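You operate a simulated robot arm through the tools that you are given. There is no shell and no other tool. Be economical: measure what you need, move in short steps, check, and stop when the job is done.

You are at the controls of a simulated robot arm. One attempt, no reset.

TASK
Tip the blue scoop into the Root feed bin; brush up the spill.
Fine: close the bin; scoop and brush go back where they stood; the other scoops stay. Set down upright: scoop, brush. What is to be rubbed or washed off counts as gone when no trace of it is left.

The check looks at the end state, three seconds after you hand in, the way a careful person would. Anything else that was tipped, shoved, dropped, spilled or broken makes it a failure.

THE ROBOT
A 6-joint arm with a two-finger parallel gripper on a trunk, on a base that drives. Base frame: it is fixed to the floor where the robot stands at the start and does not move with it; the origin is under the middle of the robot, x ahead of it, y to its left, z up; the surface under the hand at the start is at about z = 0.806. Readings come in m, rad, newtons and seconds.
Its first joint turns from -2.897 to 2.897 rad. Places, roughly: bin marked Root feed [0.9, 0.2, 0.9]; blue bin lid on the long steel bench [1, 0.2, 1.1]; scoop [1, 1, 0.75]; spilt blue granules [0.6, 0, 0.8]. Payload 3.43 kg.
The TCP is the grasp point between the finger pads, 0.034 m short of the fingertips. In the tool frame z runs along the fingers and y along their closing line. The gripper opens to 0.128 m. The fingers are 0.024 m wide and 0.012 m thick; the gripper's body (0.048 by 0.13 m) begins 0.096 m behind the TCP.
Orientation is told as [roll, pitch, yaw] about the base's x, y, z axes, in that order, counted from this pose: with the fingers straight down and closing along the base's y, the tool's x points along the base's -x, its y along +y and its z along -z.

THE INTERFACE
- The arm moves only by the tool arm_command. Its argument "series" is text: rows parted by semicolons, each of 7 numbers parted by spaces: the closure, from 0 (fully open) to 1 (shut), then the shift along the tool's x, y, z in units of 250 mm (1.0 is 250 mm), then the turn, a rotation vector about the tool's x, y, z in units of 120 degrees (1.0 is 120 degrees). In form: hand x y z ax ay az; .... A call has 1 to 8 rows; each row is the pose to reach, as a shift and turn from the pose commanded when the call began, along the tool's axes at that moment. A call with a number of a shift or a turn outside -1 to 1 is refused whole. A row lasts 0.2 s, in which the tool goes at most 0.05 m and 0.15 rad; a call with a longer step from one row to the next is refused whole, and so is a gripper value outside its range. A pose out of reach is approached as far as the arm can. The call stops where the force on the tool passes 90 N (or 10 N more than at its start, if that is more) or the arm is blocked; 0.2 s more then pass. The fingers move at their own pace (about 0.153 m/s each) and stop on an object; they squeeze with about 41 N. The grip force told is the motor's: it shows also when the fingers shut on nothing. Time passes only in rows, and 0.2 s behind the last, so rows that repeat a pose let the fingers close. The reply holds the time, the measured pose of the TCP, the force on the tool along the base axes, the opening and the grip force, in the units named above and with some noise, with the torque about the TCP (base axes, N m) and any sound that the robot's microphone picked up.
- Cameras (640 x 400 px; columns grow to the right, rows downward): "scene" is now at [0.1732, 0.2205, 1.2234]; the picture's right is [0.03, -1.00, 0.00], its down [-0.33, -0.01, -0.94] and it looks along [0.94, 0.02, -0.34] (base axes); focal length 248 px, centre (320, 200). "wrist" rides on the gripper at [0.076, -0.011, -0.16] in the tool frame; the picture's right is [0.15, 0.99, 0.00], its down [-0.88, 0.13, -0.46] and it looks along [-0.45, 0.07, 0.89] (tool axes); focal length 234 px, centre (320, 200).
- grab_frame(camera): a new picture of that camera. No time passes.
- drive_base(legs): drives the robot by 1 to 6 legs, each [ahead, left, turn to the left] in m, m and rad, along the robot's own axes; the way and the turn of a leg run together, so that a leg with both is an arc; at most 1.5 m and 3.142 rad a leg. The arm and the cameras ride along, it lands a little off, and it stops where it bumps. It gives what a move gives.
- turn_head(pan, tilt): turns the head with the scene camera to pan (to the left, within 2.496 rad either way) and tilt (down, from -0.506 to 1.204), counted from straight ahead of the robot. It gives what a move gives.
- pixel_to_xyz(camera, pixels): for up to 12 pixels [column, row] of the newest picture of that camera ("zoom" is the newest enlarged one), the place [x, y, z] in the base frame of the surface seen there, good to about 0.002 m. No time passes.
- inspect(camera, box): a new picture of the part [left, top, right, bottom] of that camera's present view, enlarged. No time passes.
- sign_off(): hands the job in; it is judged then, once.

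Work in short steps. Measure before you move; look again where a grasp or a placing could have gone wrong, and mend it. You have 80 turns and 68 pictures in all, those below and enlarged ones among them. Open the gripper and draw the arm clear of the work before you hand the job in, unless the task says otherwise; then end with one line.

The tools are called by a JSON object that holds its "op" and its "data". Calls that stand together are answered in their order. arm_command: Moves the arm, as the interface text tells. Its arguments: {"type":"object","properties":{"series":{"type":"string"}},"required":["series"]} The other tools are called the same way: drive_base (legs) drives the base; turn_head (pan, tilt) turns the head that bears the scene camera; grab_frame (camera) takes a picture; pixel_to_xyz (camera, pixels) gives the place of the surface under pixels of a picture; inspect (camera, box) takes an enlarged picture of a part of a camera's view; sign_off () hands the job in.

At the start:

```text
time: 0.0
ee_pos: [0.7032, -0.0101, 0.9994]
tcp_rot: [0.0, -0.001, 0.0]
contact_force: [-0.3, 0.5, 0.6]
ft_torque: [-0.02, 0.01, 0.0]
finger_gap: 0.1277
finger_force: 0.1
robot x, y, heading: [0.0031, -0.0003, 0.002]
head pan, tilt: [0.024, 0.342]
```

scene: 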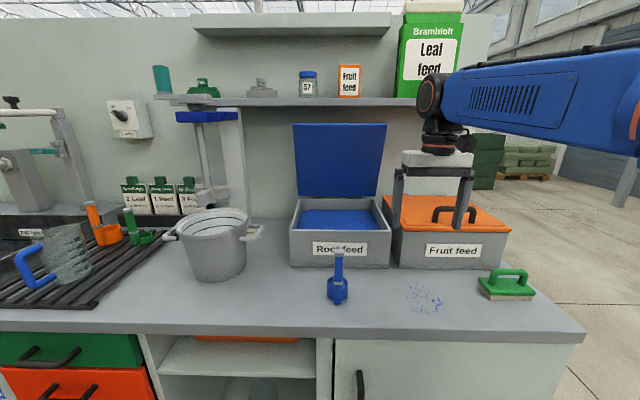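
wrist: 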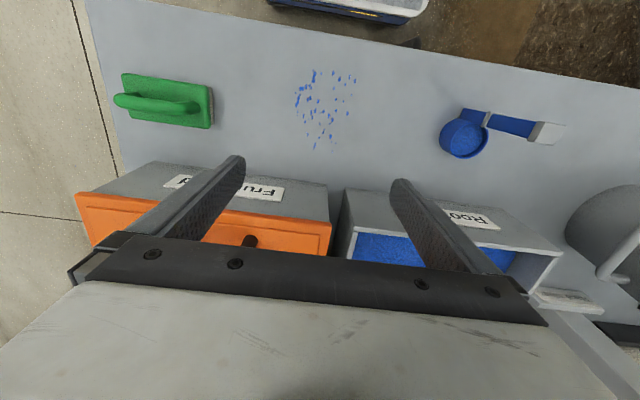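

The scene shows the blue scoop at about (338,285), spill at (425,298), green brush at (508,285), and the Root feed bin open with its lid up. I enlarge these regions to measure.

{"op": "inspect", "data": {"camera": "scene", "box": [270, 110, 550, 320]}}

{"op": "inspect", "data": {"camera": "wrist", "box": [400, 60, 640, 210]}}

{"op": "pixel_to_xyz", "data": {"camera": "wrist", "pixels": [[463, 140], [463, 155], [440, 138], [488, 120], [510, 126], [545, 133], [130, 80], [150, 105], [210, 120], [155, 125], [318, 72], [320, 145]]}}

{"op": "pixel_to_xyz", "data": {"camera": "scene", "pixels": [[340, 215], [293, 230], [388, 232], [302, 200], [377, 198], [295, 126], [385, 126], [340, 160], [338, 255], [337, 285], [336, 303], [370, 280]]}}

```text
1.90 times, centred on (410, 215) of scene
```

zoom: 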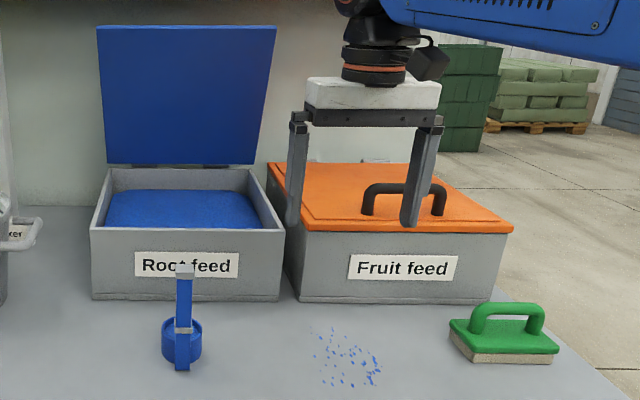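

```text
2.67 times, centred on (520, 135) of wrist
```

zoom: 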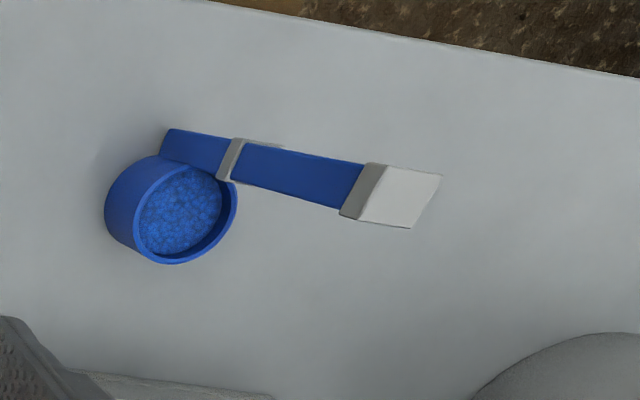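

```text
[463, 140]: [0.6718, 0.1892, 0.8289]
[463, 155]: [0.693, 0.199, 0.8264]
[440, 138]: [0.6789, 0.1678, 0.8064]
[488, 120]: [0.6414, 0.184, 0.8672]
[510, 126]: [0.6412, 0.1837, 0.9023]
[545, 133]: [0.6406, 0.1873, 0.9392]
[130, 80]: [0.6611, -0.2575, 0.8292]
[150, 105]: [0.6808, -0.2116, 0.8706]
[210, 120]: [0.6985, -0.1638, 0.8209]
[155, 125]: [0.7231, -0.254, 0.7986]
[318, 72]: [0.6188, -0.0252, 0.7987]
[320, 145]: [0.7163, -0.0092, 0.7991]
```

```text
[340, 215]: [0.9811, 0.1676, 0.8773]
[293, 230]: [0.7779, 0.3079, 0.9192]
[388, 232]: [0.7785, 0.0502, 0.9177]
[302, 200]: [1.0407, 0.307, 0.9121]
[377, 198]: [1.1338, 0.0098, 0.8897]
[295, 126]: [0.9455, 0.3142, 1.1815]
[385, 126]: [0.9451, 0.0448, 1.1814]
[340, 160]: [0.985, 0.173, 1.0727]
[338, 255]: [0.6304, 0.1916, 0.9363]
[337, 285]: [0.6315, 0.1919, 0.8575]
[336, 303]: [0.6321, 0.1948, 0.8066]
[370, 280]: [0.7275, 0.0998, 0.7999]
```

The scoop is a cup with an upright handle at about (0.633, 0.192), z up to 0.94. I'll grip the handle with the tool level and pointing ahead, so that a wrist roll tips it; first I draw back and pitch the tool.

{"op": "arm_command", "data": {"series": "0 0.07 0.1 -0.03 0 -0.07 0; 0 0.14 0.2 -0.06 0 -0.14 0; 0 0.21 0.3 -0.09 0 -0.21 0; 0 0.28 0.4 -0.12 0 -0.28 0; 0 0.35 0.5 -0.15 0 -0.35 0; 0 0.42 0.6 -0.18 0 -0.42 0; 0 0.49 0.7 -0.2 0 -0.49 0; 0 0.56 0.8 -0.2 0 -0.56 0"}}

```text
time: 1.8
ee_pos: [0.5637, 0.1899, 1.0499]
tcp_rot: [0.003, -1.176, -0.001]
contact_force: [-0.3, -0.8, 0.4]
ft_torque: [0.04, -0.01, 0.06]
finger_gap: 0.128
finger_force: 0.0
robot x, y, heading: [-0.0011, -0.0022, 0.005]
head pan, tilt: [0.024, 0.342]
```

Tool pitched as wanted; I finish the rotation to level in place.

{"op": "arm_command", "data": {"series": "0 0 0 0 0 -0.063 0; 0 0 0 0 0 -0.126 0; 0 0 0 0 0 -0.188 0"}}

{"op": "grab_frame", "data": {"camera": "scene"}}

{"op": "grab_frame", "data": {"camera": "wrist"}}

```text
time: 2.6
ee_pos: [0.5638, 0.1894, 1.0499]
tcp_rot: [0.294, -1.57, -0.295]
contact_force: [-0.6, 1.0, 0.4]
ft_torque: [-0.01, -0.03, 0.01]
finger_gap: 0.128
finger_force: 0.1
robot x, y, heading: [-0.0005, 0.0013, -0.006]
head pan, tilt: [0.024, 0.342]
```

```text
63 pictures are left
```

scene: 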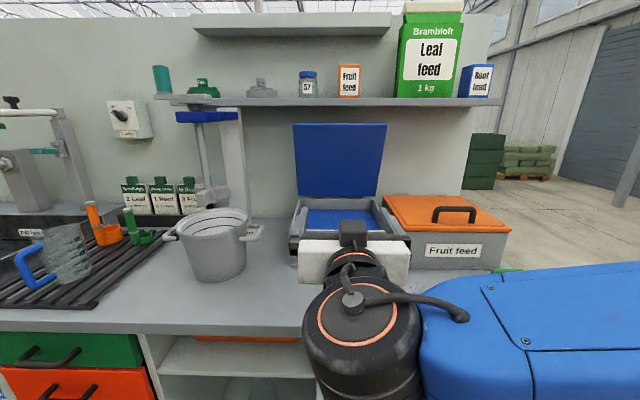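

```text
62 pictures are left
```

wrist: 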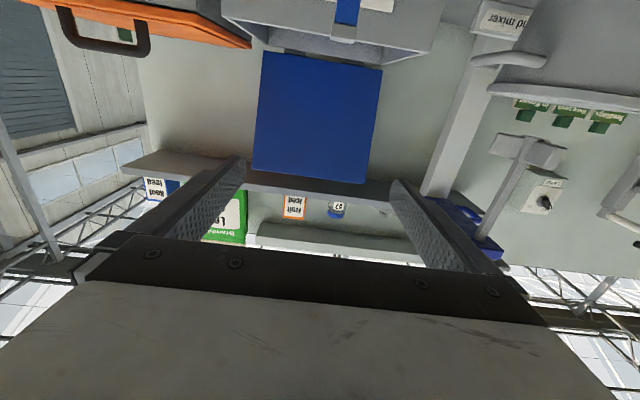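

The tool is level and lined up with the handle (column ~340). I lower it to handle height, still short of the scoop.

{"op": "arm_command", "data": {"series": "0 0.15 0.01 0 0 0 0; 0 0.3 0.01 0 0 0 0; 0 0.45 0.01 0 0 0 0; 0 0.6 0.01 0 0 0 0; 0 0.6 0.01 0 0 0 0"}}

{"op": "grab_frame", "data": {"camera": "wrist"}}

```text
time: 3.8
ee_pos: [0.5612, 0.1903, 0.8988]
tcp_rot: [-0.066, -1.568, 0.066]
contact_force: [0.1, 0.8, -0.4]
ft_torque: [0.01, 0.0, 0.01]
finger_gap: 0.1279
finger_force: 0.2
robot x, y, heading: [-0.0052, 0.0022, 0.003]
head pan, tilt: [0.024, 0.342]
```

```text
61 pictures are left
```

wrist: 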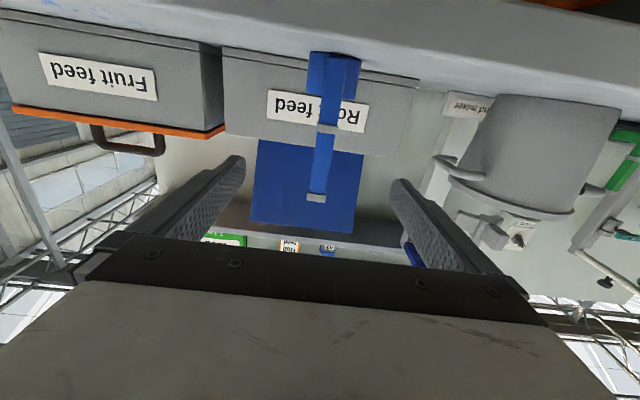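

The handle is centred between the fingers (column ~322). I measure it before moving on.

{"op": "pixel_to_xyz", "data": {"camera": "wrist", "pixels": [[324, 100], [324, 130], [320, 160], [318, 190], [317, 199], [315, 200], [325, 70], [355, 75], [335, 95]]}}

{"op": "inspect", "data": {"camera": "wrist", "box": [260, 40, 400, 210]}}

```text
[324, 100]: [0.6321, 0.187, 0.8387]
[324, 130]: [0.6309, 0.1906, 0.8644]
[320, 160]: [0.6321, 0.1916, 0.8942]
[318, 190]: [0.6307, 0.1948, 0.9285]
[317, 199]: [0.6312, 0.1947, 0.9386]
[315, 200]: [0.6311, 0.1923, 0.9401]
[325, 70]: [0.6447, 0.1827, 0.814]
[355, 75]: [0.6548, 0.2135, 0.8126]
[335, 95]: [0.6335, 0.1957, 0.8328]
```

```text
2.35 times, centred on (330, 125) of wrist
```

zoom: 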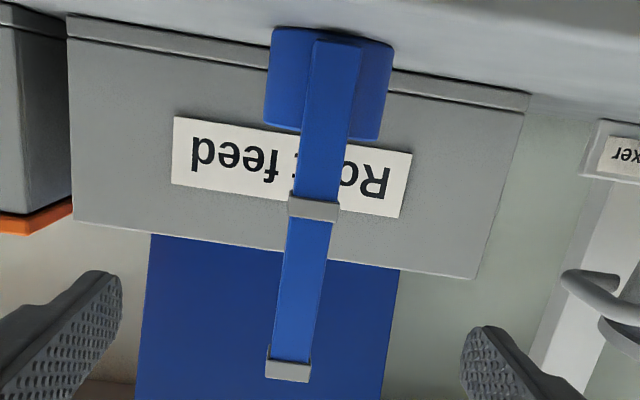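

Handle face is at x 0.631, y 0.191, grip zone z 0.87–0.925. I move ahead 0.076 m and close.

{"op": "arm_command", "data": {"series": "0 0 0.004 0.15 0 0 0; 0 0 0.004 0.304 0 0 0; 0 0 0.004 0.304 0 0 0; 1 0 0.004 0.304 0 0 0; 1 0 0.004 0.304 0 0 0; 1 0 0.004 0.304 0 0 0; 1 0 0.004 0.304 0 0 0"}}

{"op": "grab_frame", "data": {"camera": "wrist"}}

```text
time: 5.4
ee_pos: [0.6386, 0.1927, 0.9004]
tcp_rot: [-0.104, -1.566, 0.105]
contact_force: [0.3, -0.6, 0.4]
ft_torque: [-0.02, 0.01, 0.03]
finger_gap: 0.0172
finger_force: 41.7
robot x, y, heading: [0.0045, 0.0011, 0.002]
head pan, tilt: [0.024, 0.342]
```

```text
59 pictures are left
```

wrist: 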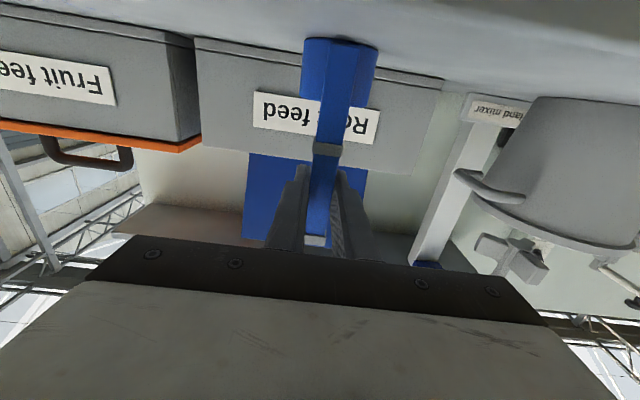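

The scoop is held (gap 0.0172). I lift straight up, gently.

{"op": "arm_command", "data": {"series": "1 -0.04 0 0 0 0 0; 1 -0.14 0 0 0 0 0; 1 -0.24 0 0 0 0 0; 1 -0.34 0 0 0 0 0; 1 -0.44 0 0 0 0 0; 1 -0.54 0 0 0 0 0; 1 -0.62 0 0 0 0 0; 1 -0.66 0 0 0 0 0"}}

{"op": "grab_frame", "data": {"camera": "scene"}}

{"op": "grab_frame", "data": {"camera": "wrist"}}

```text
time: 7.2
ee_pos: [0.641, 0.1927, 1.0648]
tcp_rot: [-0.06, -1.569, 0.06]
contact_force: [0.5, -1.2, -0.1]
ft_torque: [0.0, -0.01, -0.01]
finger_gap: 0.0172
finger_force: 41.0
robot x, y, heading: [-0.0008, 0.0024, 0.003]
head pan, tilt: [0.024, 0.342]
```

```text
58 pictures are left
```

scene: 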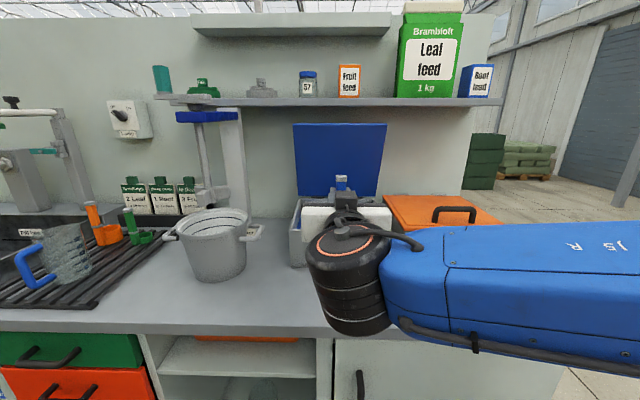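

```text
57 pictures are left
```

wrist: 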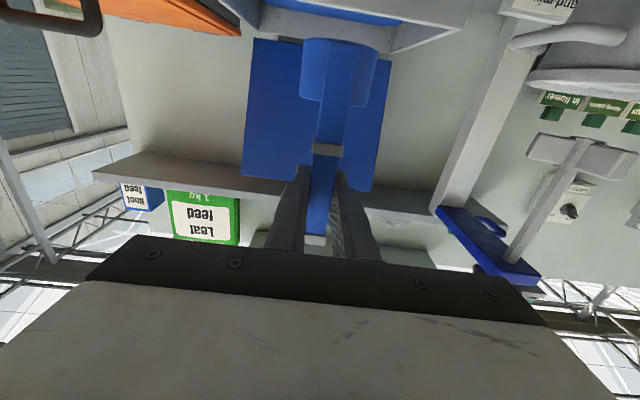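

The scoop rides level. I carry it over the bin to about (0.84, 0.13, 1.065).

{"op": "arm_command", "data": {"series": "1 0 -0.01 0.04 0 0 0; 1 0 -0.045 0.15 0 0 0; 1 0 -0.09 0.27 0 0 0; 1 0 -0.13 0.39 0 0 0; 1 0 -0.17 0.51 0 0 0; 1 0 -0.21 0.63 0 0 0; 1 0 -0.235 0.74 0 0 0; 1 0 -0.24 0.79 0 0 0"}}

{"op": "grab_frame", "data": {"camera": "scene"}}

{"op": "grab_frame", "data": {"camera": "wrist"}}

```text
time: 9.0
ee_pos: [0.8377, 0.1334, 1.0638]
tcp_rot: [0.034, -1.568, -0.034]
contact_force: [0.3, 0.7, -0.2]
ft_torque: [-0.02, 0.02, -0.06]
finger_gap: 0.0167
finger_force: 41.2
robot x, y, heading: [-0.0003, -0.0011, -0.001]
head pan, tilt: [0.024, 0.342]
```

```text
56 pictures are left
```

scene: 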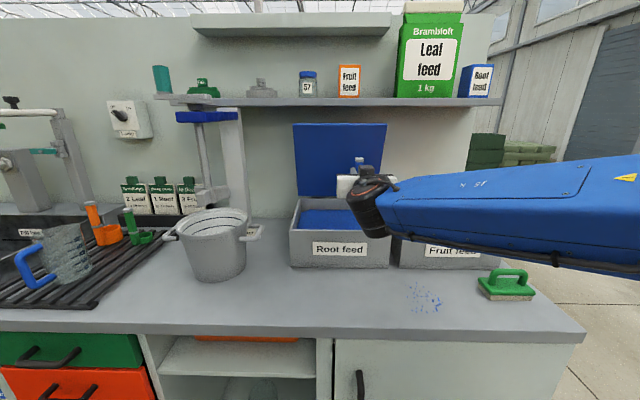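

```text
55 pictures are left
```

wrist: 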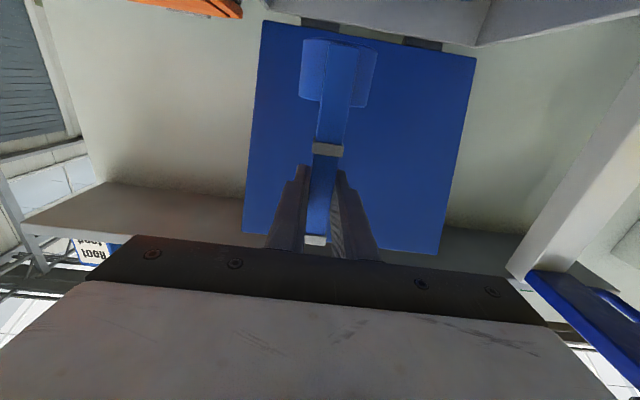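

Over the bin, clear of lid and rims. I start rolling about the tool axis so the cup swings to +y.

{"op": "arm_command", "data": {"series": "1 0 0 0 0 0 0.06; 1 0 0 0 0 0 0.12; 1 0 0 0 0 0 0.19; 1 0 0 0 0 0 0.26; 1 0 0 0 0 0 0.33; 1 0.03 0 0 0 0 0.4; 1 0.07 0 0 0 0 0.47; 1 0.12 0 0 0 0 0.54"}}

{"op": "grab_frame", "data": {"camera": "scene"}}

```text
time: 10.8
ee_pos: [0.8217, 0.1391, 1.0823]
tcp_rot: [1.52, -0.457, -1.558]
contact_force: [0.1, -0.3, -1.2]
ft_torque: [-0.06, -0.02, 0.03]
finger_gap: 0.0168
finger_force: 41.0
out of reach, approached as far as the arm can: row 7, 8
robot x, y, heading: [0.0041, -0.0015, 0.001]
head pan, tilt: [0.024, 0.342]
```

```text
54 pictures are left
```

scene: 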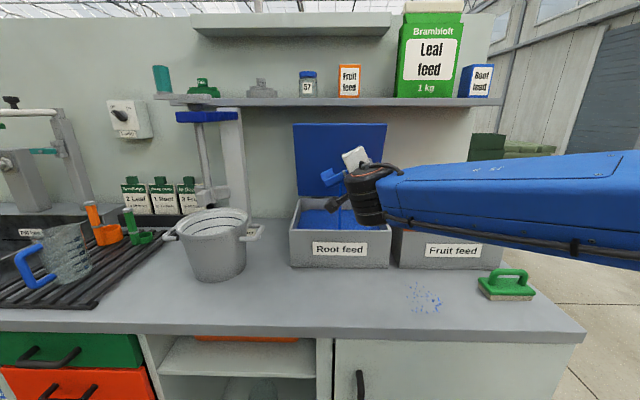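

The roll met a limit at about 64°; I look closer at the scoop.

{"op": "inspect", "data": {"camera": "scene", "box": [280, 110, 440, 280]}}

{"op": "inspect", "data": {"camera": "wrist", "box": [200, 0, 440, 250]}}

```text
2.35 times, centred on (360, 195) of scene
```

zoom: 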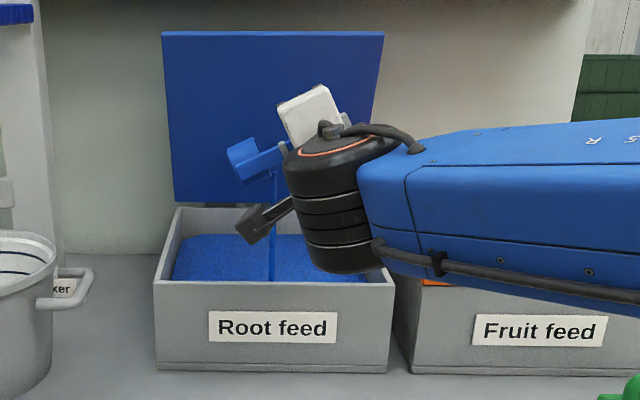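

```text
1.60 times, centred on (320, 125) of wrist
```

zoom: 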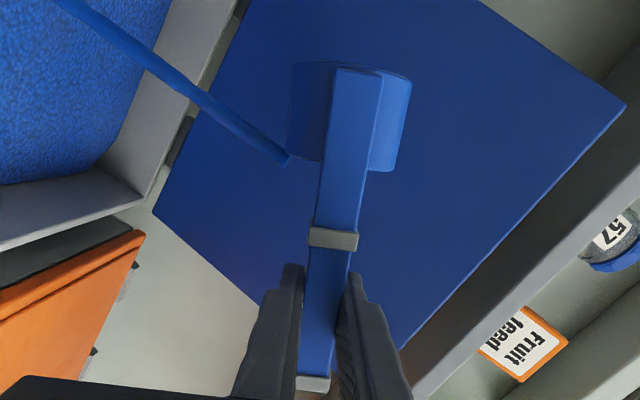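

It is pouring, and the stream lands inside the bin. I hold the pose.

{"op": "arm_command", "data": {"series": "1 0 0 0 0 0 0; 1 0 0 0 0 0 0; 1 0 0 0 0 0 0; 1 0 0 0 0 0 0; 1 0 0 0 0 0 0; 1 0 0 0 0 0 0"}}

{"op": "inspect", "data": {"camera": "scene", "box": [280, 110, 440, 280]}}

```text
time: 12.2
ee_pos: [0.821, 0.1393, 1.0809]
tcp_rot: [1.521, -0.461, -1.559]
contact_force: [-0.4, -0.3, -1.0]
ft_torque: [-0.06, -0.03, 0.01]
finger_gap: 0.0169
finger_force: 41.0
robot x, y, heading: [0.0015, 0.002, 0.002]
head pan, tilt: [0.024, 0.342]
```

```text
2.35 times, centred on (360, 195) of scene
```

zoom: 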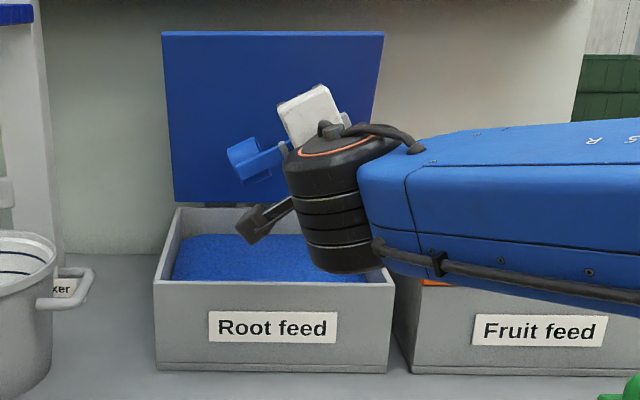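

The stream has stopped; the cup may still hold some. I try more roll from here.

{"op": "arm_command", "data": {"series": "1 0 0 0 0 0 0.05; 1 0 0 0 0 0 0.1; 1 0 0 0 0 0 0.15; 1 0 0 0 0 0 0.2"}}

{"op": "inspect", "data": {"camera": "scene", "box": [280, 110, 440, 280]}}

```text
time: 13.2
ee_pos: [0.8121, 0.118, 1.1637]
tcp_rot: [1.484, -0.048, -1.554]
contact_force: [0.8, 0.6, -0.9]
ft_torque: [-0.07, 0.01, -0.04]
finger_gap: 0.0168
finger_force: 40.9
out of reach, approached as far as the arm can: row 1, 2, 3, 4
robot x, y, heading: [-0.0009, -0.0012, 0.001]
head pan, tilt: [0.024, 0.342]
```

```text
2.35 times, centred on (360, 195) of scene
```

zoom: 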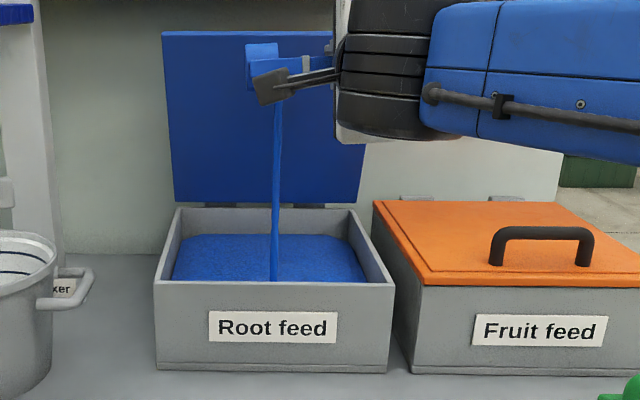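

Now ~87° and pouring again, still into the bin. I roll a little further and hold.

{"op": "arm_command", "data": {"series": "1 0 0 0 0 0 0.05; 1 0 0 0 0 0 0.1; 1 0 0 0 0 0 0.15; 1 0 0 0 0 0 0.2; 1 0 0 0 0 0 0.2; 1 0 0 0 0 0 0.2; 1 0 0 0 0 0 0.2"}}

{"op": "inspect", "data": {"camera": "scene", "box": [280, 110, 440, 280]}}

```text
time: 14.8
ee_pos: [0.817, 0.0811, 1.2059]
tcp_rot: [1.431, 0.35, -1.577]
contact_force: [0.3, 0.1, -0.5]
ft_torque: [-0.03, 0.03, 0.0]
finger_gap: 0.0171
finger_force: 40.9
out of reach, approached as far as the arm can: row 1, 2, 3, 4, 5, 6, 7
robot x, y, heading: [-0.0004, 0.0005, -0.0]
head pan, tilt: [0.024, 0.342]
```

```text
2.35 times, centred on (360, 195) of scene
```

zoom: 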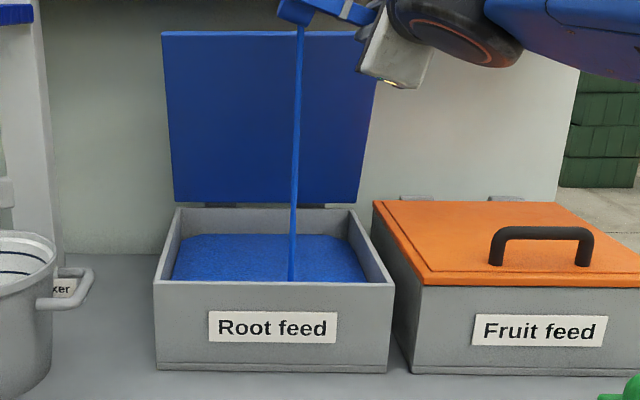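

Tilt is about 110° and the last is flowing into the bin. I hold until it stops.

{"op": "arm_command", "data": {"series": "1 0 0 0 0 0 0; 1 0 0 0 0 0 0; 1 0 0 0 0 0 0; 1 0 0 0 0 0 0; 1 0 0 0 0 0 0; 1 0 0 0 0 0 0; 1 0 0 0 0 0 0; 1 0 0 0 0 0 0"}}

{"op": "grab_frame", "data": {"camera": "scene"}}

{"op": "grab_frame", "data": {"camera": "wrist"}}

```text
time: 16.6
ee_pos: [0.8171, 0.0813, 1.2059]
tcp_rot: [1.431, 0.351, -1.575]
contact_force: [-0.4, 0.3, -0.5]
ft_torque: [-0.04, 0.0, -0.02]
finger_gap: 0.017
finger_force: 40.4
robot x, y, heading: [-0.0042, 0.0001, -0.002]
head pan, tilt: [0.024, 0.342]
```

```text
48 pictures are left
```

scene: 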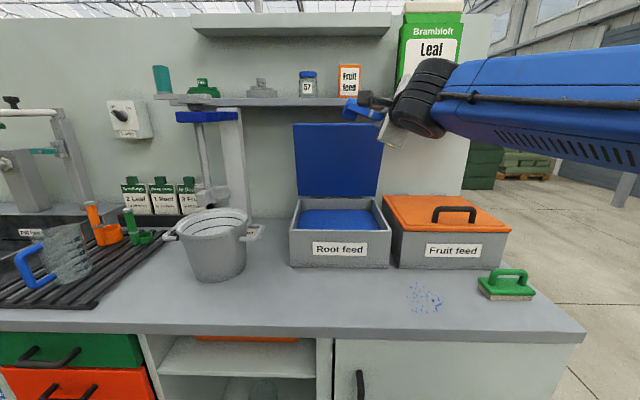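

```text
47 pictures are left
```

wrist: 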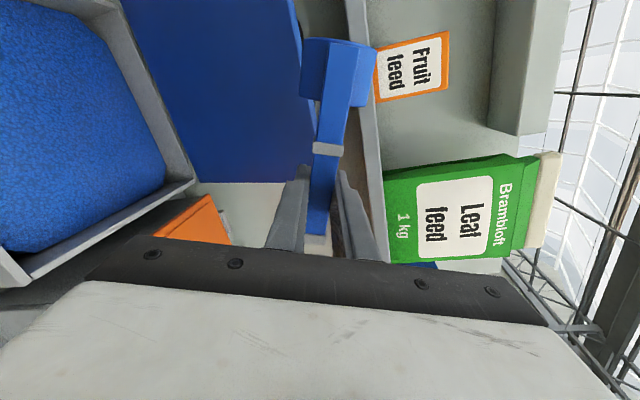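

Pouring is finished; spill elsewhere unchanged. I roll back while drawing the scoop back from the bin.

{"op": "arm_command", "data": {"series": "1 0.006 -0.066 -0.075 0 0 -0.07; 1 0.012 -0.13 -0.15 0 0 -0.14; 1 0.018 -0.2 -0.225 0 0 -0.21; 1 0.024 -0.265 -0.3 0 0 -0.28; 1 0.03 -0.33 -0.375 0 0 -0.35; 1 0.036 -0.4 -0.45 0 0 -0.42; 1 0.042 -0.465 -0.525 0 0 -0.49; 1 0.05 -0.53 -0.6 0 0 -0.56"}}

```text
time: 18.4
ee_pos: [0.6498, 0.1305, 1.1055]
tcp_rot: [1.381, -0.812, -1.389]
contact_force: [-0.1, 0.7, -0.8]
ft_torque: [-0.05, 0.04, -0.03]
finger_gap: 0.0168
finger_force: 40.8
robot x, y, heading: [-0.0006, 0.0006, 0.0]
head pan, tilt: [0.024, 0.342]
```

I finish levelling the scoop and bring it above its old place.

{"op": "arm_command", "data": {"series": "1 0.048 0.012 -0.002 -0.0006 -0.011 -0.059; 1 0.097 0.024 -0.004 -0.0012 -0.022 -0.119; 1 0.145 0.036 -0.006 -0.0018 -0.033 -0.178; 1 0.193 0.048 -0.009 -0.0025 -0.045 -0.237; 1 0.242 0.06 -0.011 -0.0031 -0.056 -0.297; 1 0.29 0.072 -0.013 -0.0037 -0.067 -0.356; 1 0.29 0.072 -0.013 -0.0037 -0.067 -0.356"}}

{"op": "grab_frame", "data": {"camera": "wrist"}}

```text
time: 20.0
ee_pos: [0.6395, 0.1929, 1.0658]
tcp_rot: [0.755, -1.57, -0.754]
contact_force: [-0.6, 0.2, -0.2]
ft_torque: [0.02, 0.03, -0.01]
finger_gap: 0.0166
finger_force: 41.3
robot x, y, heading: [0.0011, 0.0007, 0.003]
head pan, tilt: [0.024, 0.342]
```

```text
46 pictures are left
```

wrist: 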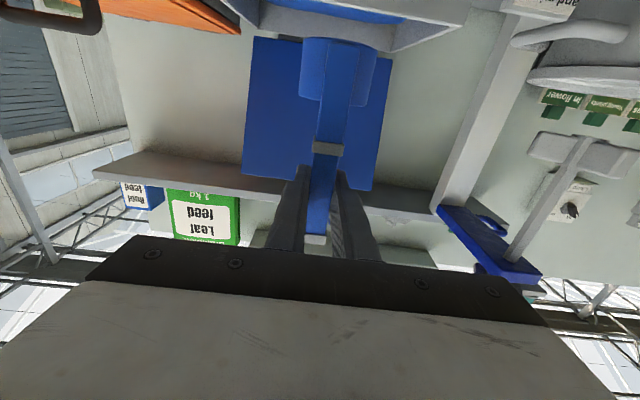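

Matches the earlier lifted picture, so the grip didn't slip. I lower it back onto its place.

{"op": "arm_command", "data": {"series": "1 0.1 0 0 0 0 0; 1 0.22 0 0 0 0 0; 1 0.34 0 0 0 0 0; 1 0.46 0 0 0 0 0; 1 0.56 0 0 0 0 0; 1 0.63 0 0 0 0 0; 1 0.655 0 0 0 0 0; 1 0.659 0 0 0 0 0"}}

{"op": "grab_frame", "data": {"camera": "wrist"}}

```text
time: 21.8
ee_pos: [0.6406, 0.1943, 0.9013]
tcp_rot: [1.272, -1.569, -1.271]
contact_force: [0.0, 0.5, -1.3]
ft_torque: [-0.01, 0.02, 0.06]
finger_gap: 0.0171
finger_force: 41.3
robot x, y, heading: [-0.0022, 0.0002, -0.001]
head pan, tilt: [0.024, 0.342]
```

```text
45 pictures are left
```

wrist: 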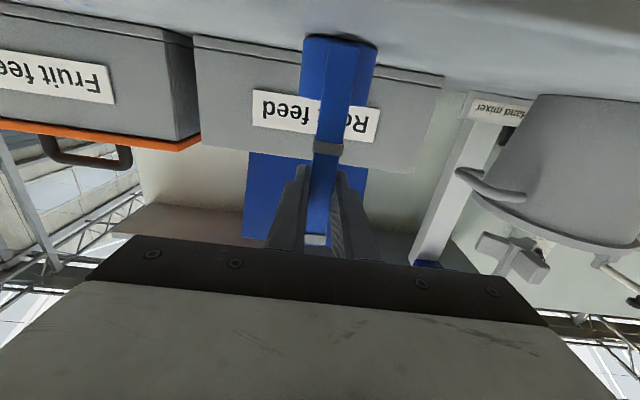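

Almost touching; I go down another 1–2 mm to feel contact.

{"op": "arm_command", "data": {"series": "1 0.004 0 0 0 0 0; 1 0.008 0 0 0 0 0"}}

```text
time: 22.4
ee_pos: [0.6388, 0.1924, 0.9002]
tcp_rot: [1.739, -1.57, -1.742]
contact_force: [-1.1, -0.8, 7.5]
ft_torque: [-0.08, 0.06, -0.02]
finger_gap: 0.017
finger_force: 40.1
robot x, y, heading: [-0.002, -0.0003, 0.001]
head pan, tilt: [0.024, 0.342]
```

Contact (7.5 N) at the original pose (0.6388, 0.1924, 0.9002). I open and then back straight off.

{"op": "arm_command", "data": {"series": "0.8 0 0 0 0 0 0; 0.4 0 0 0 0 0 0; 0 0 0 0 0 0 0; 0 0 0 0 0 0 0; 0 0 0 0 0 0 0; 0 0 0 -0.15 0 0 0; 0 0 0 -0.3 0 0 0; 0 0 0 -0.4 0 0 0"}}

{"op": "grab_frame", "data": {"camera": "wrist"}}

```text
time: 24.2
ee_pos: [0.5405, 0.1918, 0.898]
tcp_rot: [1.063, -1.57, -1.065]
contact_force: [-0.4, -0.5, -0.2]
ft_torque: [0.03, 0.0, 0.01]
finger_gap: 0.128
finger_force: 0.0
robot x, y, heading: [0.001, 0.0, -0.003]
head pan, tilt: [0.024, 0.342]
```

```text
44 pictures are left
```

wrist: 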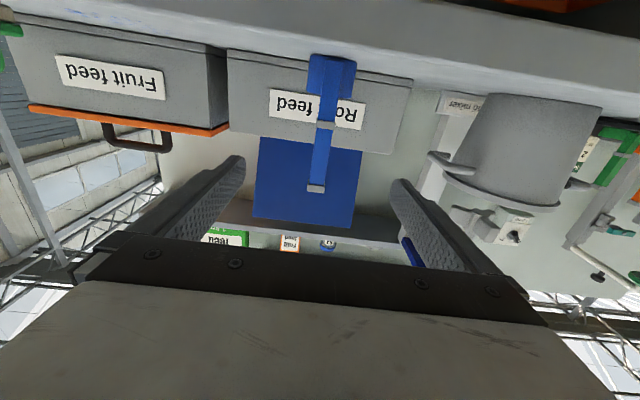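

Scoop stands upright as before. Now I measure the lid, hinge and shelf for closing.

{"op": "inspect", "data": {"camera": "scene", "box": [270, 80, 430, 240]}}

{"op": "pixel_to_xyz", "data": {"camera": "scene", "pixels": [[296, 127], [383, 127], [300, 190], [374, 192], [340, 150], [340, 190], [340, 108], [340, 104], [420, 150], [270, 150], [340, 115], [340, 196]]}}

```text
2.50 times, centred on (350, 160) of scene
```

zoom: 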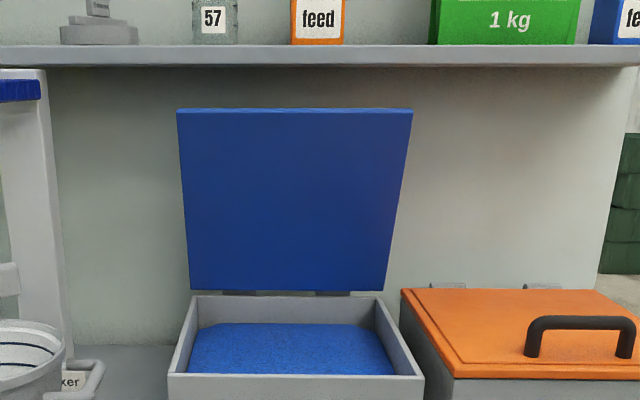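

```text
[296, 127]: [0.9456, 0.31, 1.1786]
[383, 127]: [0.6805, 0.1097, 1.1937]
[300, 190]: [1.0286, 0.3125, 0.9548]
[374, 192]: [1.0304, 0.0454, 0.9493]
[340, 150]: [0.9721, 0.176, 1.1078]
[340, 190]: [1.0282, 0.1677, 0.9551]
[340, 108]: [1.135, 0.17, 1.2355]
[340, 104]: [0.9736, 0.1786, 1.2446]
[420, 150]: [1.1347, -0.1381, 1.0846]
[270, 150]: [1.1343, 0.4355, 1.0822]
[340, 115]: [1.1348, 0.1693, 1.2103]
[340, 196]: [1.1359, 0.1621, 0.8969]
```

Lid's free edge is at (0.945, z 1.18), leaning forward; the shelf front is at x 0.974, z 1.235+. I'll hook closed fingers behind the edge with the tool pitched ~34° forward, off-centre at y≈0.085 to miss any handle. First I raise and re-pitch.

{"op": "arm_command", "data": {"series": "0 -0.14 -0.06 0 0 0.066 0; 0.3 -0.28 -0.12 0 0 0.132 0; 0.6 -0.42 -0.18 0 0 0.198 0; 1 -0.56 -0.24 0 0 0.264 0; 1 -0.7 -0.3 0 0 0.33 0; 1 -0.84 -0.36 0 0 0.396 0; 1 -1 -0.42 0 0 0.463 0"}}

```text
time: 25.8
ee_pos: [0.5404, 0.0861, 1.1479]
tcp_rot: [0.003, -0.599, -0.003]
contact_force: [0.2, -0.4, 1.0]
ft_torque: [0.01, -0.01, -0.04]
finger_gap: 0.0004
finger_force: 33.1
robot x, y, heading: [0.0022, 0.0025, -0.0]
head pan, tilt: [0.024, 0.342]
```

Pitched to -0.6. I go up and ahead in two moves to the stand-off, then look.

{"op": "arm_command", "data": {"series": "1 -0.163 0 -0.001 0 0 0; 1 -0.325 0 -0.003 0 0 0; 1 -0.488 0 -0.005 0 0 0; 1 -0.65 0 -0.006 0 0 0; 1 -0.813 0 -0.008 0 0 0; 1 -0.976 0 -0.01 0 0 0"}}

{"op": "arm_command", "data": {"series": "1 -0.11 0 0.07 0 0 0; 1 -0.22 0 0.14 0 0 0; 1 -0.33 0 0.21 0 0 0; 1 -0.44 0 0.285 0 0 0; 1 -0.562 0 0.361 0 0 0"}}

{"op": "grab_frame", "data": {"camera": "wrist"}}

{"op": "grab_frame", "data": {"camera": "scene"}}

```text
time: 27.2
ee_pos: [0.7404, 0.0868, 1.2902]
tcp_rot: [0.003, -0.6, -0.001]
contact_force: [-1.4, -0.5, 1.5]
ft_torque: [0.01, -0.03, 0.01]
finger_gap: 0.0
finger_force: 32.7
robot x, y, heading: [0.0014, -0.0023, 0.001]
head pan, tilt: [0.024, 0.342]
```

```text
time: 28.4
ee_pos: [0.9056, 0.0881, 1.295]
tcp_rot: [0.004, -0.602, -0.001]
contact_force: [-1.4, -0.9, 1.2]
ft_torque: [0.03, -0.04, 0.03]
finger_gap: 0.0
finger_force: 33.1
robot x, y, heading: [0.007, 0.0015, 0.001]
head pan, tilt: [0.024, 0.342]
```

```text
42 pictures are left
```

wrist: 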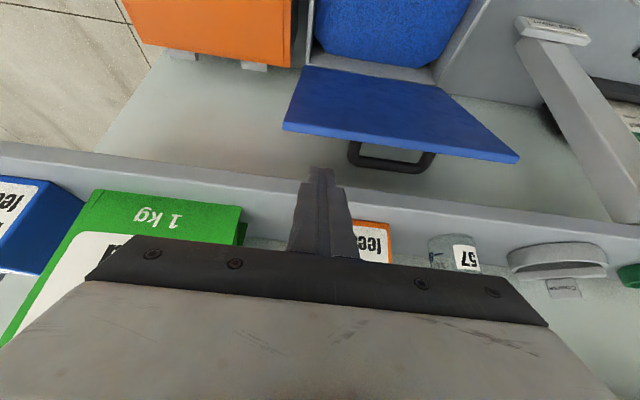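

```text
41 pictures are left
```

scene: 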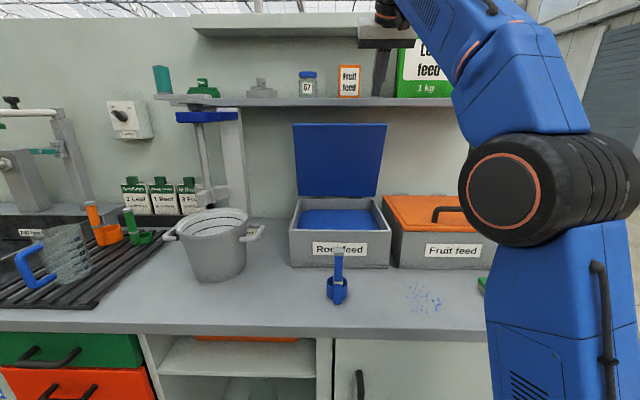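

The lid's handle hangs behind its middle. I measure the edge, shelf front, and the shelf things near the hand.

{"op": "pixel_to_xyz", "data": {"camera": "wrist", "pixels": [[300, 124], [300, 128], [320, 127], [320, 131], [345, 135], [355, 150], [355, 165], [320, 166], [270, 172], [270, 186], [370, 230], [240, 235]]}}

{"op": "inspect", "data": {"camera": "wrist", "box": [230, 60, 450, 260]}}

```text
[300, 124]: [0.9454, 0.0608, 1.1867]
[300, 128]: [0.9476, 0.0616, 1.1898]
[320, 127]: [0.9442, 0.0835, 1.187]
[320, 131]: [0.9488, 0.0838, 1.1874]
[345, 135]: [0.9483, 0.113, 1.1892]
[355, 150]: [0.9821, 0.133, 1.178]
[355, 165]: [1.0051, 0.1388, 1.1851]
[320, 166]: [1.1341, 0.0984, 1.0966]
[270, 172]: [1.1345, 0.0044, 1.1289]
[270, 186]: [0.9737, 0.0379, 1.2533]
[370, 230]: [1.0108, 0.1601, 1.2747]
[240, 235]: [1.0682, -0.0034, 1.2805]
```

```text
2.00 times, centred on (340, 160) of wrist
```

zoom: 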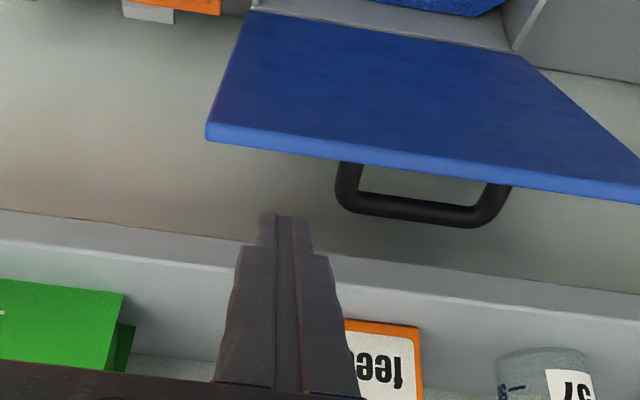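

Edge top z≈1.19, x 0.945–0.956; handle starts at y≥0.133, so y=0.086 is free. I slide the fingertips in behind the edge.

{"op": "arm_command", "data": {"series": "1 -0.003 0 0.1 0 0 0; 1 -0.006 0 0.2 0 0 0; 1 -0.009 0 0.3 0 0 0; 1 -0.012 0 0.396 0 0 0"}}

{"op": "grab_frame", "data": {"camera": "wrist"}}

```text
time: 29.4
ee_pos: [0.9654, 0.0871, 1.213]
tcp_rot: [0.003, -0.599, -0.002]
contact_force: [0.4, 0.1, 0.2]
ft_torque: [0.0, -0.03, -0.01]
finger_gap: 0.0
finger_force: 33.0
robot x, y, heading: [-0.0009, 0.0003, 0.003]
head pan, tilt: [0.024, 0.342]
```

```text
39 pictures are left
```

wrist: 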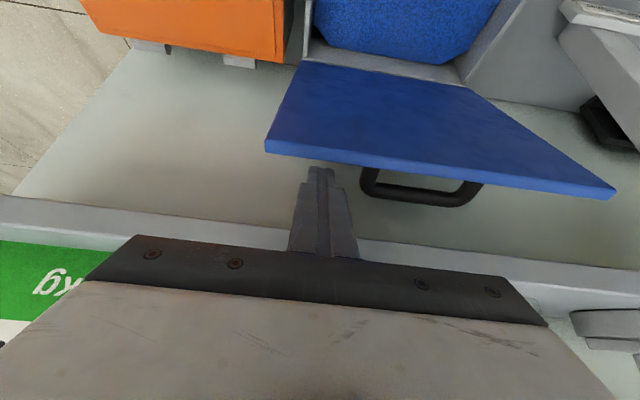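

Tips sit behind the edge. I pull gently back and down.

{"op": "arm_command", "data": {"series": "1 0.058 0 -0.001 0 0 0; 1 0.119 0 -0.004 0 0 0; 1 0.186 0 -0.011 0 0 0; 1 0.254 0 -0.019 0 0 0"}}

{"op": "grab_frame", "data": {"camera": "wrist"}}

```text
time: 30.4
ee_pos: [0.909, 0.0872, 1.1809]
tcp_rot: [0.001, -0.599, -0.003]
contact_force: [-0.1, -0.1, -0.3]
ft_torque: [-0.04, 0.03, 0.03]
finger_gap: 0.0001
finger_force: 33.6
robot x, y, heading: [-0.0031, 0.0014, -0.001]
head pan, tilt: [0.024, 0.342]
```

```text
38 pictures are left
```

wrist: 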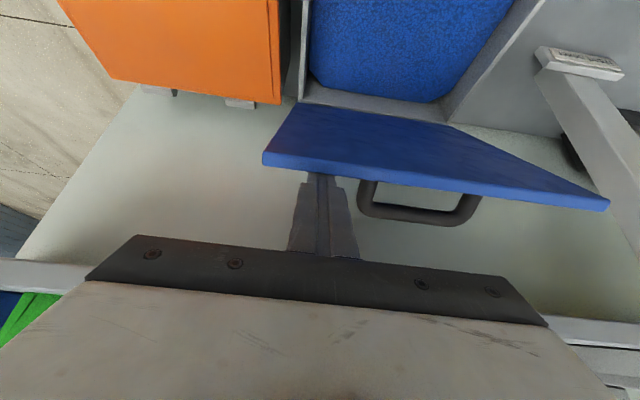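

The lid follows the finger and its hinge holds by friction. I keep following the arc.

{"op": "arm_command", "data": {"series": "1 0.129 0 0.018 0 0 0; 1 0.243 0 0.023 0 0 0; 1 0.361 0 0.039 0 0 0; 1 0.489 0 0.077 0 0 0; 1 0.595 0 0.126 0 0 0; 1 0.712 0 0.196 0 0 0"}}

{"op": "grab_frame", "data": {"camera": "scene"}}

```text
time: 31.8
ee_pos: [0.7918, 0.0856, 1.0413]
tcp_rot: [0.003, -0.601, -0.003]
contact_force: [0.5, 0.0, -0.8]
ft_torque: [0.0, -0.01, -0.02]
finger_gap: 0.0
finger_force: 33.2
robot x, y, heading: [0.0008, 0.0005, -0.003]
head pan, tilt: [0.024, 0.342]
```

```text
37 pictures are left
```

scene: 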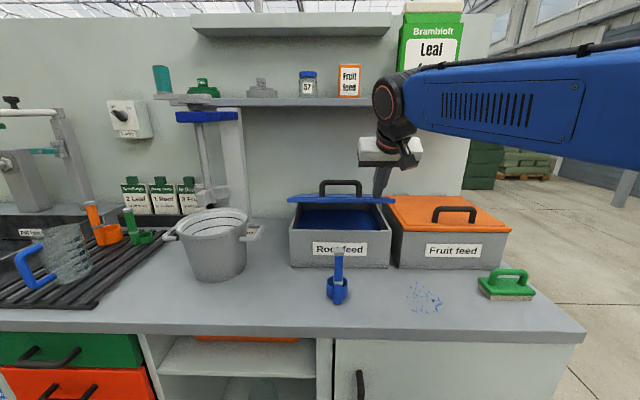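

The lid is nearly down. I press on gently.

{"op": "arm_command", "data": {"series": "1 0.058 0 0.057 0 0 0; 1 0.117 0 0.114 0 0 0; 1 0.157 0 0.159 0 0 0; 1 0.183 0 0.19 0 0 0"}}

{"op": "inspect", "data": {"camera": "scene", "box": [270, 130, 450, 280]}}

```text
time: 32.8
ee_pos: [0.78, 0.0862, 0.9758]
tcp_rot: [0.002, -0.599, -0.002]
contact_force: [-0.1, -0.5, 0.1]
ft_torque: [-0.05, 0.0, -0.02]
finger_gap: 0.0
finger_force: 33.3
robot x, y, heading: [-0.0023, 0.003, -0.005]
head pan, tilt: [0.024, 0.342]
```

```text
2.67 times, centred on (360, 205) of scene
```

zoom: 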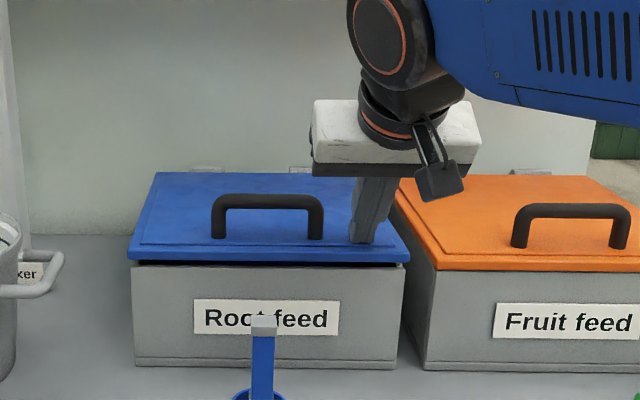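

A small gap remains; I press down a few more millimetres.

{"op": "arm_command", "data": {"series": "1 0.0136 0 0.0198 0 0 0; 1 0.0226 0 0.033 0 0 0; 1 0.0316 0 0.046 0 0 0"}}

{"op": "inspect", "data": {"camera": "scene", "box": [270, 130, 450, 280]}}

```text
time: 33.6
ee_pos: [0.7799, 0.0876, 0.9678]
tcp_rot: [0.006, -0.611, -0.004]
contact_force: [2.6, -2.3, 57.5]
ft_torque: [-0.04, -0.67, -0.74]
finger_gap: 0.0004
finger_force: 33.6
robot x, y, heading: [0.0024, 0.0009, -0.0]
head pan, tilt: [0.024, 0.342]
```

```text
2.67 times, centred on (360, 205) of scene
```

zoom: 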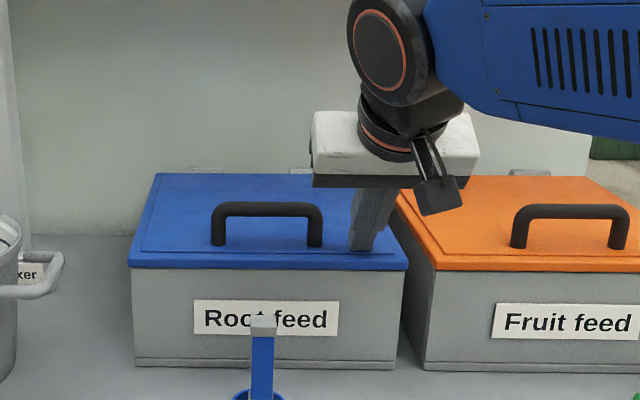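

The lid is shut flush. I lift off and move towards the brush with the tool turning straight down and the hand opening.

{"op": "arm_command", "data": {"series": "1 -0.09 0 -0.132 0 0 0; 1 -0.181 0 -0.264 0 0 0; 1 -0.16 -0.12 -0.375 0 0 0; 1 -0.061 -0.28 -0.443 0 0.07 0; 1 0.0215 -0.44 -0.4995 0 0.14 0; 0.5 0.071 -0.62 -0.533 0 0.21 0; 0 0.104 -0.8 -0.556 0 0.28 0; 0 0.104 -0.98 -0.556 0 0.2865 0"}}

{"op": "grab_frame", "data": {"camera": "wrist"}}

{"op": "inspect", "data": {"camera": "scene", "box": [270, 130, 550, 320]}}

```text
time: 35.4
ee_pos: [0.6795, -0.1577, 1.0618]
tcp_rot: [0.001, 0.0, 0.0]
contact_force: [-0.5, 0.0, 0.7]
ft_torque: [0.01, -0.03, -0.02]
finger_gap: 0.128
finger_force: 0.0
robot x, y, heading: [-0.0022, 0.0017, -0.003]
head pan, tilt: [0.024, 0.342]
```

```text
34 pictures are left
```

wrist: 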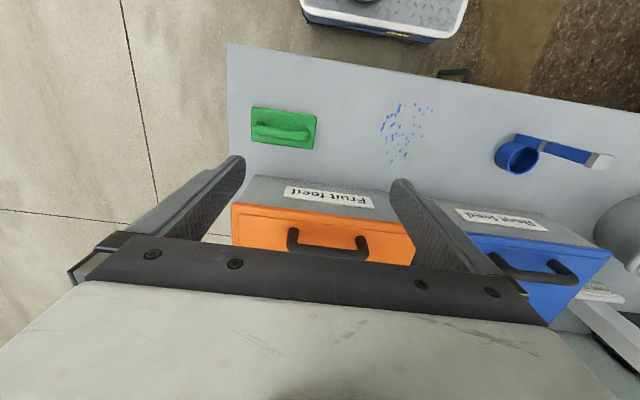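

```text
2.11 times, centred on (410, 225) of scene
```

zoom: 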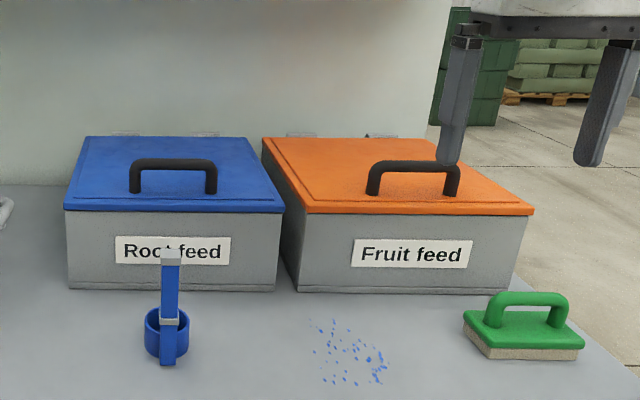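

I check the cup's inside and measure the brush and spill from this view.

{"op": "inspect", "data": {"camera": "wrist", "box": [480, 120, 620, 190]}}

{"op": "inspect", "data": {"camera": "wrist", "box": [230, 80, 460, 180]}}

{"op": "pixel_to_xyz", "data": {"camera": "wrist", "pixels": [[251, 108], [316, 116], [312, 148], [250, 140], [280, 130], [258, 130], [305, 134], [380, 130], [433, 108], [392, 160], [415, 120], [398, 102]]}}

```text
4.57 times, centred on (550, 155) of wrist
```

zoom: 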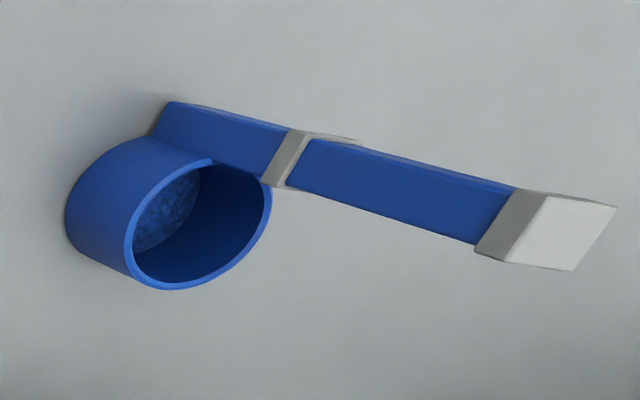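

```text
2.78 times, centred on (345, 130) of wrist
```

zoom: 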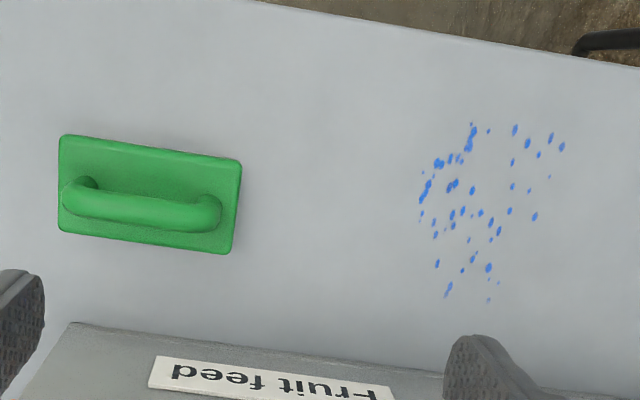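

```text
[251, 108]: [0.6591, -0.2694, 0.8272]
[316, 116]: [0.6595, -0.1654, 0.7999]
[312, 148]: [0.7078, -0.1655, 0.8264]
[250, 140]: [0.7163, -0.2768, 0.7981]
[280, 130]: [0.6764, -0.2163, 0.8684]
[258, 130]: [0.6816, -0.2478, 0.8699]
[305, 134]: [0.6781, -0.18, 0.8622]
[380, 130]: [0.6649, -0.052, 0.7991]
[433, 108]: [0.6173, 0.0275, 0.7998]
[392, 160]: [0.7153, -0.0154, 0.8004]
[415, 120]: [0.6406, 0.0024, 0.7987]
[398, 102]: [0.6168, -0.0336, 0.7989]
```

The cup bottom at zoom (160,215) looks speckled – maybe leftover. I measure its height from a new zoom.

{"op": "inspect", "data": {"camera": "wrist", "box": [490, 135, 550, 185]}}

{"op": "pixel_to_xyz", "data": {"camera": "wrist", "pixels": [[515, 166], [518, 164], [520, 161], [522, 159], [514, 171], [530, 168], [526, 175], [513, 162]]}}

```text
8.00 times, centred on (520, 160) of wrist
```

zoom: 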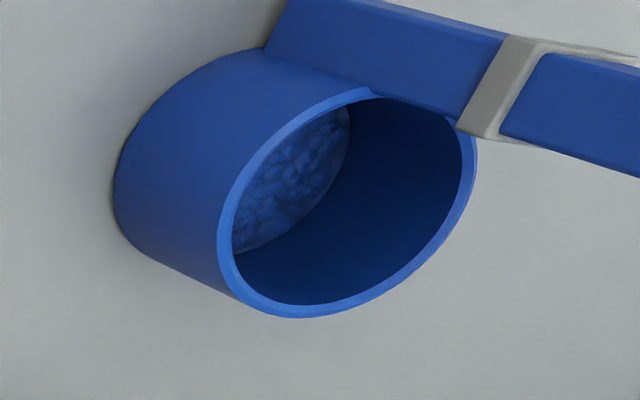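

```text
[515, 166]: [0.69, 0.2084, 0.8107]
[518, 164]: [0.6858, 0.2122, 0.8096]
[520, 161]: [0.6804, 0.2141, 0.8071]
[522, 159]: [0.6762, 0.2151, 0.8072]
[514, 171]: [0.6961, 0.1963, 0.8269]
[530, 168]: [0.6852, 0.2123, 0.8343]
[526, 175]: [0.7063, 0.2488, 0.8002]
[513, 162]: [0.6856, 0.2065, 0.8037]
```

The disc is at about floor height of the cup (z≈0.803–0.807); I'll look at it closer later. Now the brush: bar centre ≈ (0.68, -0.214), along y, top z 0.87, turned ~2.6°. I turn the hand to close across it.

{"op": "arm_command", "data": {"series": "0 0 -0.03 0 0 0 0.07; 0 0 -0.06 0 0 0 0.14; 0 0 -0.09 0 0 0 0.21; 0 0 -0.12 0 0 0 0.28; 0 0 -0.15 0 0 0 0.35; 0 0 -0.18 0 0 0 0.42; 0 0 -0.21 0 0 0 0.49; 0 0 -0.228 0 0 0 0.56"}}

{"op": "arm_command", "data": {"series": "0 0 0 0 0 0 0.056; 0 0 0 0 0 0 0.112; 0 0 0 0 0 0 0.168"}}

{"op": "grab_frame", "data": {"camera": "wrist"}}

```text
time: 37.2
ee_pos: [0.6795, -0.2154, 1.0605]
tcp_rot: [-0.001, 0.003, -1.174]
contact_force: [0.1, -1.0, -0.1]
ft_torque: [-0.05, -0.01, 0.0]
finger_gap: 0.128
finger_force: 0.1
robot x, y, heading: [-0.0016, 0.0003, 0.0]
head pan, tilt: [0.024, 0.342]
```

```text
time: 38.0
ee_pos: [0.6794, -0.215, 1.0615]
tcp_rot: [0.001, 0.002, -1.527]
contact_force: [-0.2, -0.5, -0.2]
ft_torque: [-0.01, 0.0, 0.0]
finger_gap: 0.1277
finger_force: 0.1
robot x, y, heading: [-0.0028, 0.0002, -0.006]
head pan, tilt: [0.024, 0.342]
```

```text
29 pictures are left
```

wrist: 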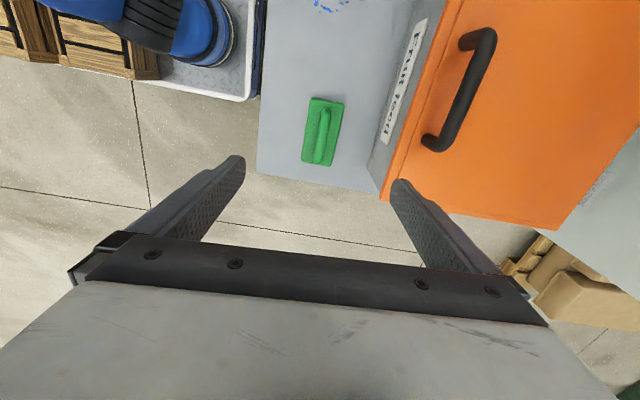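

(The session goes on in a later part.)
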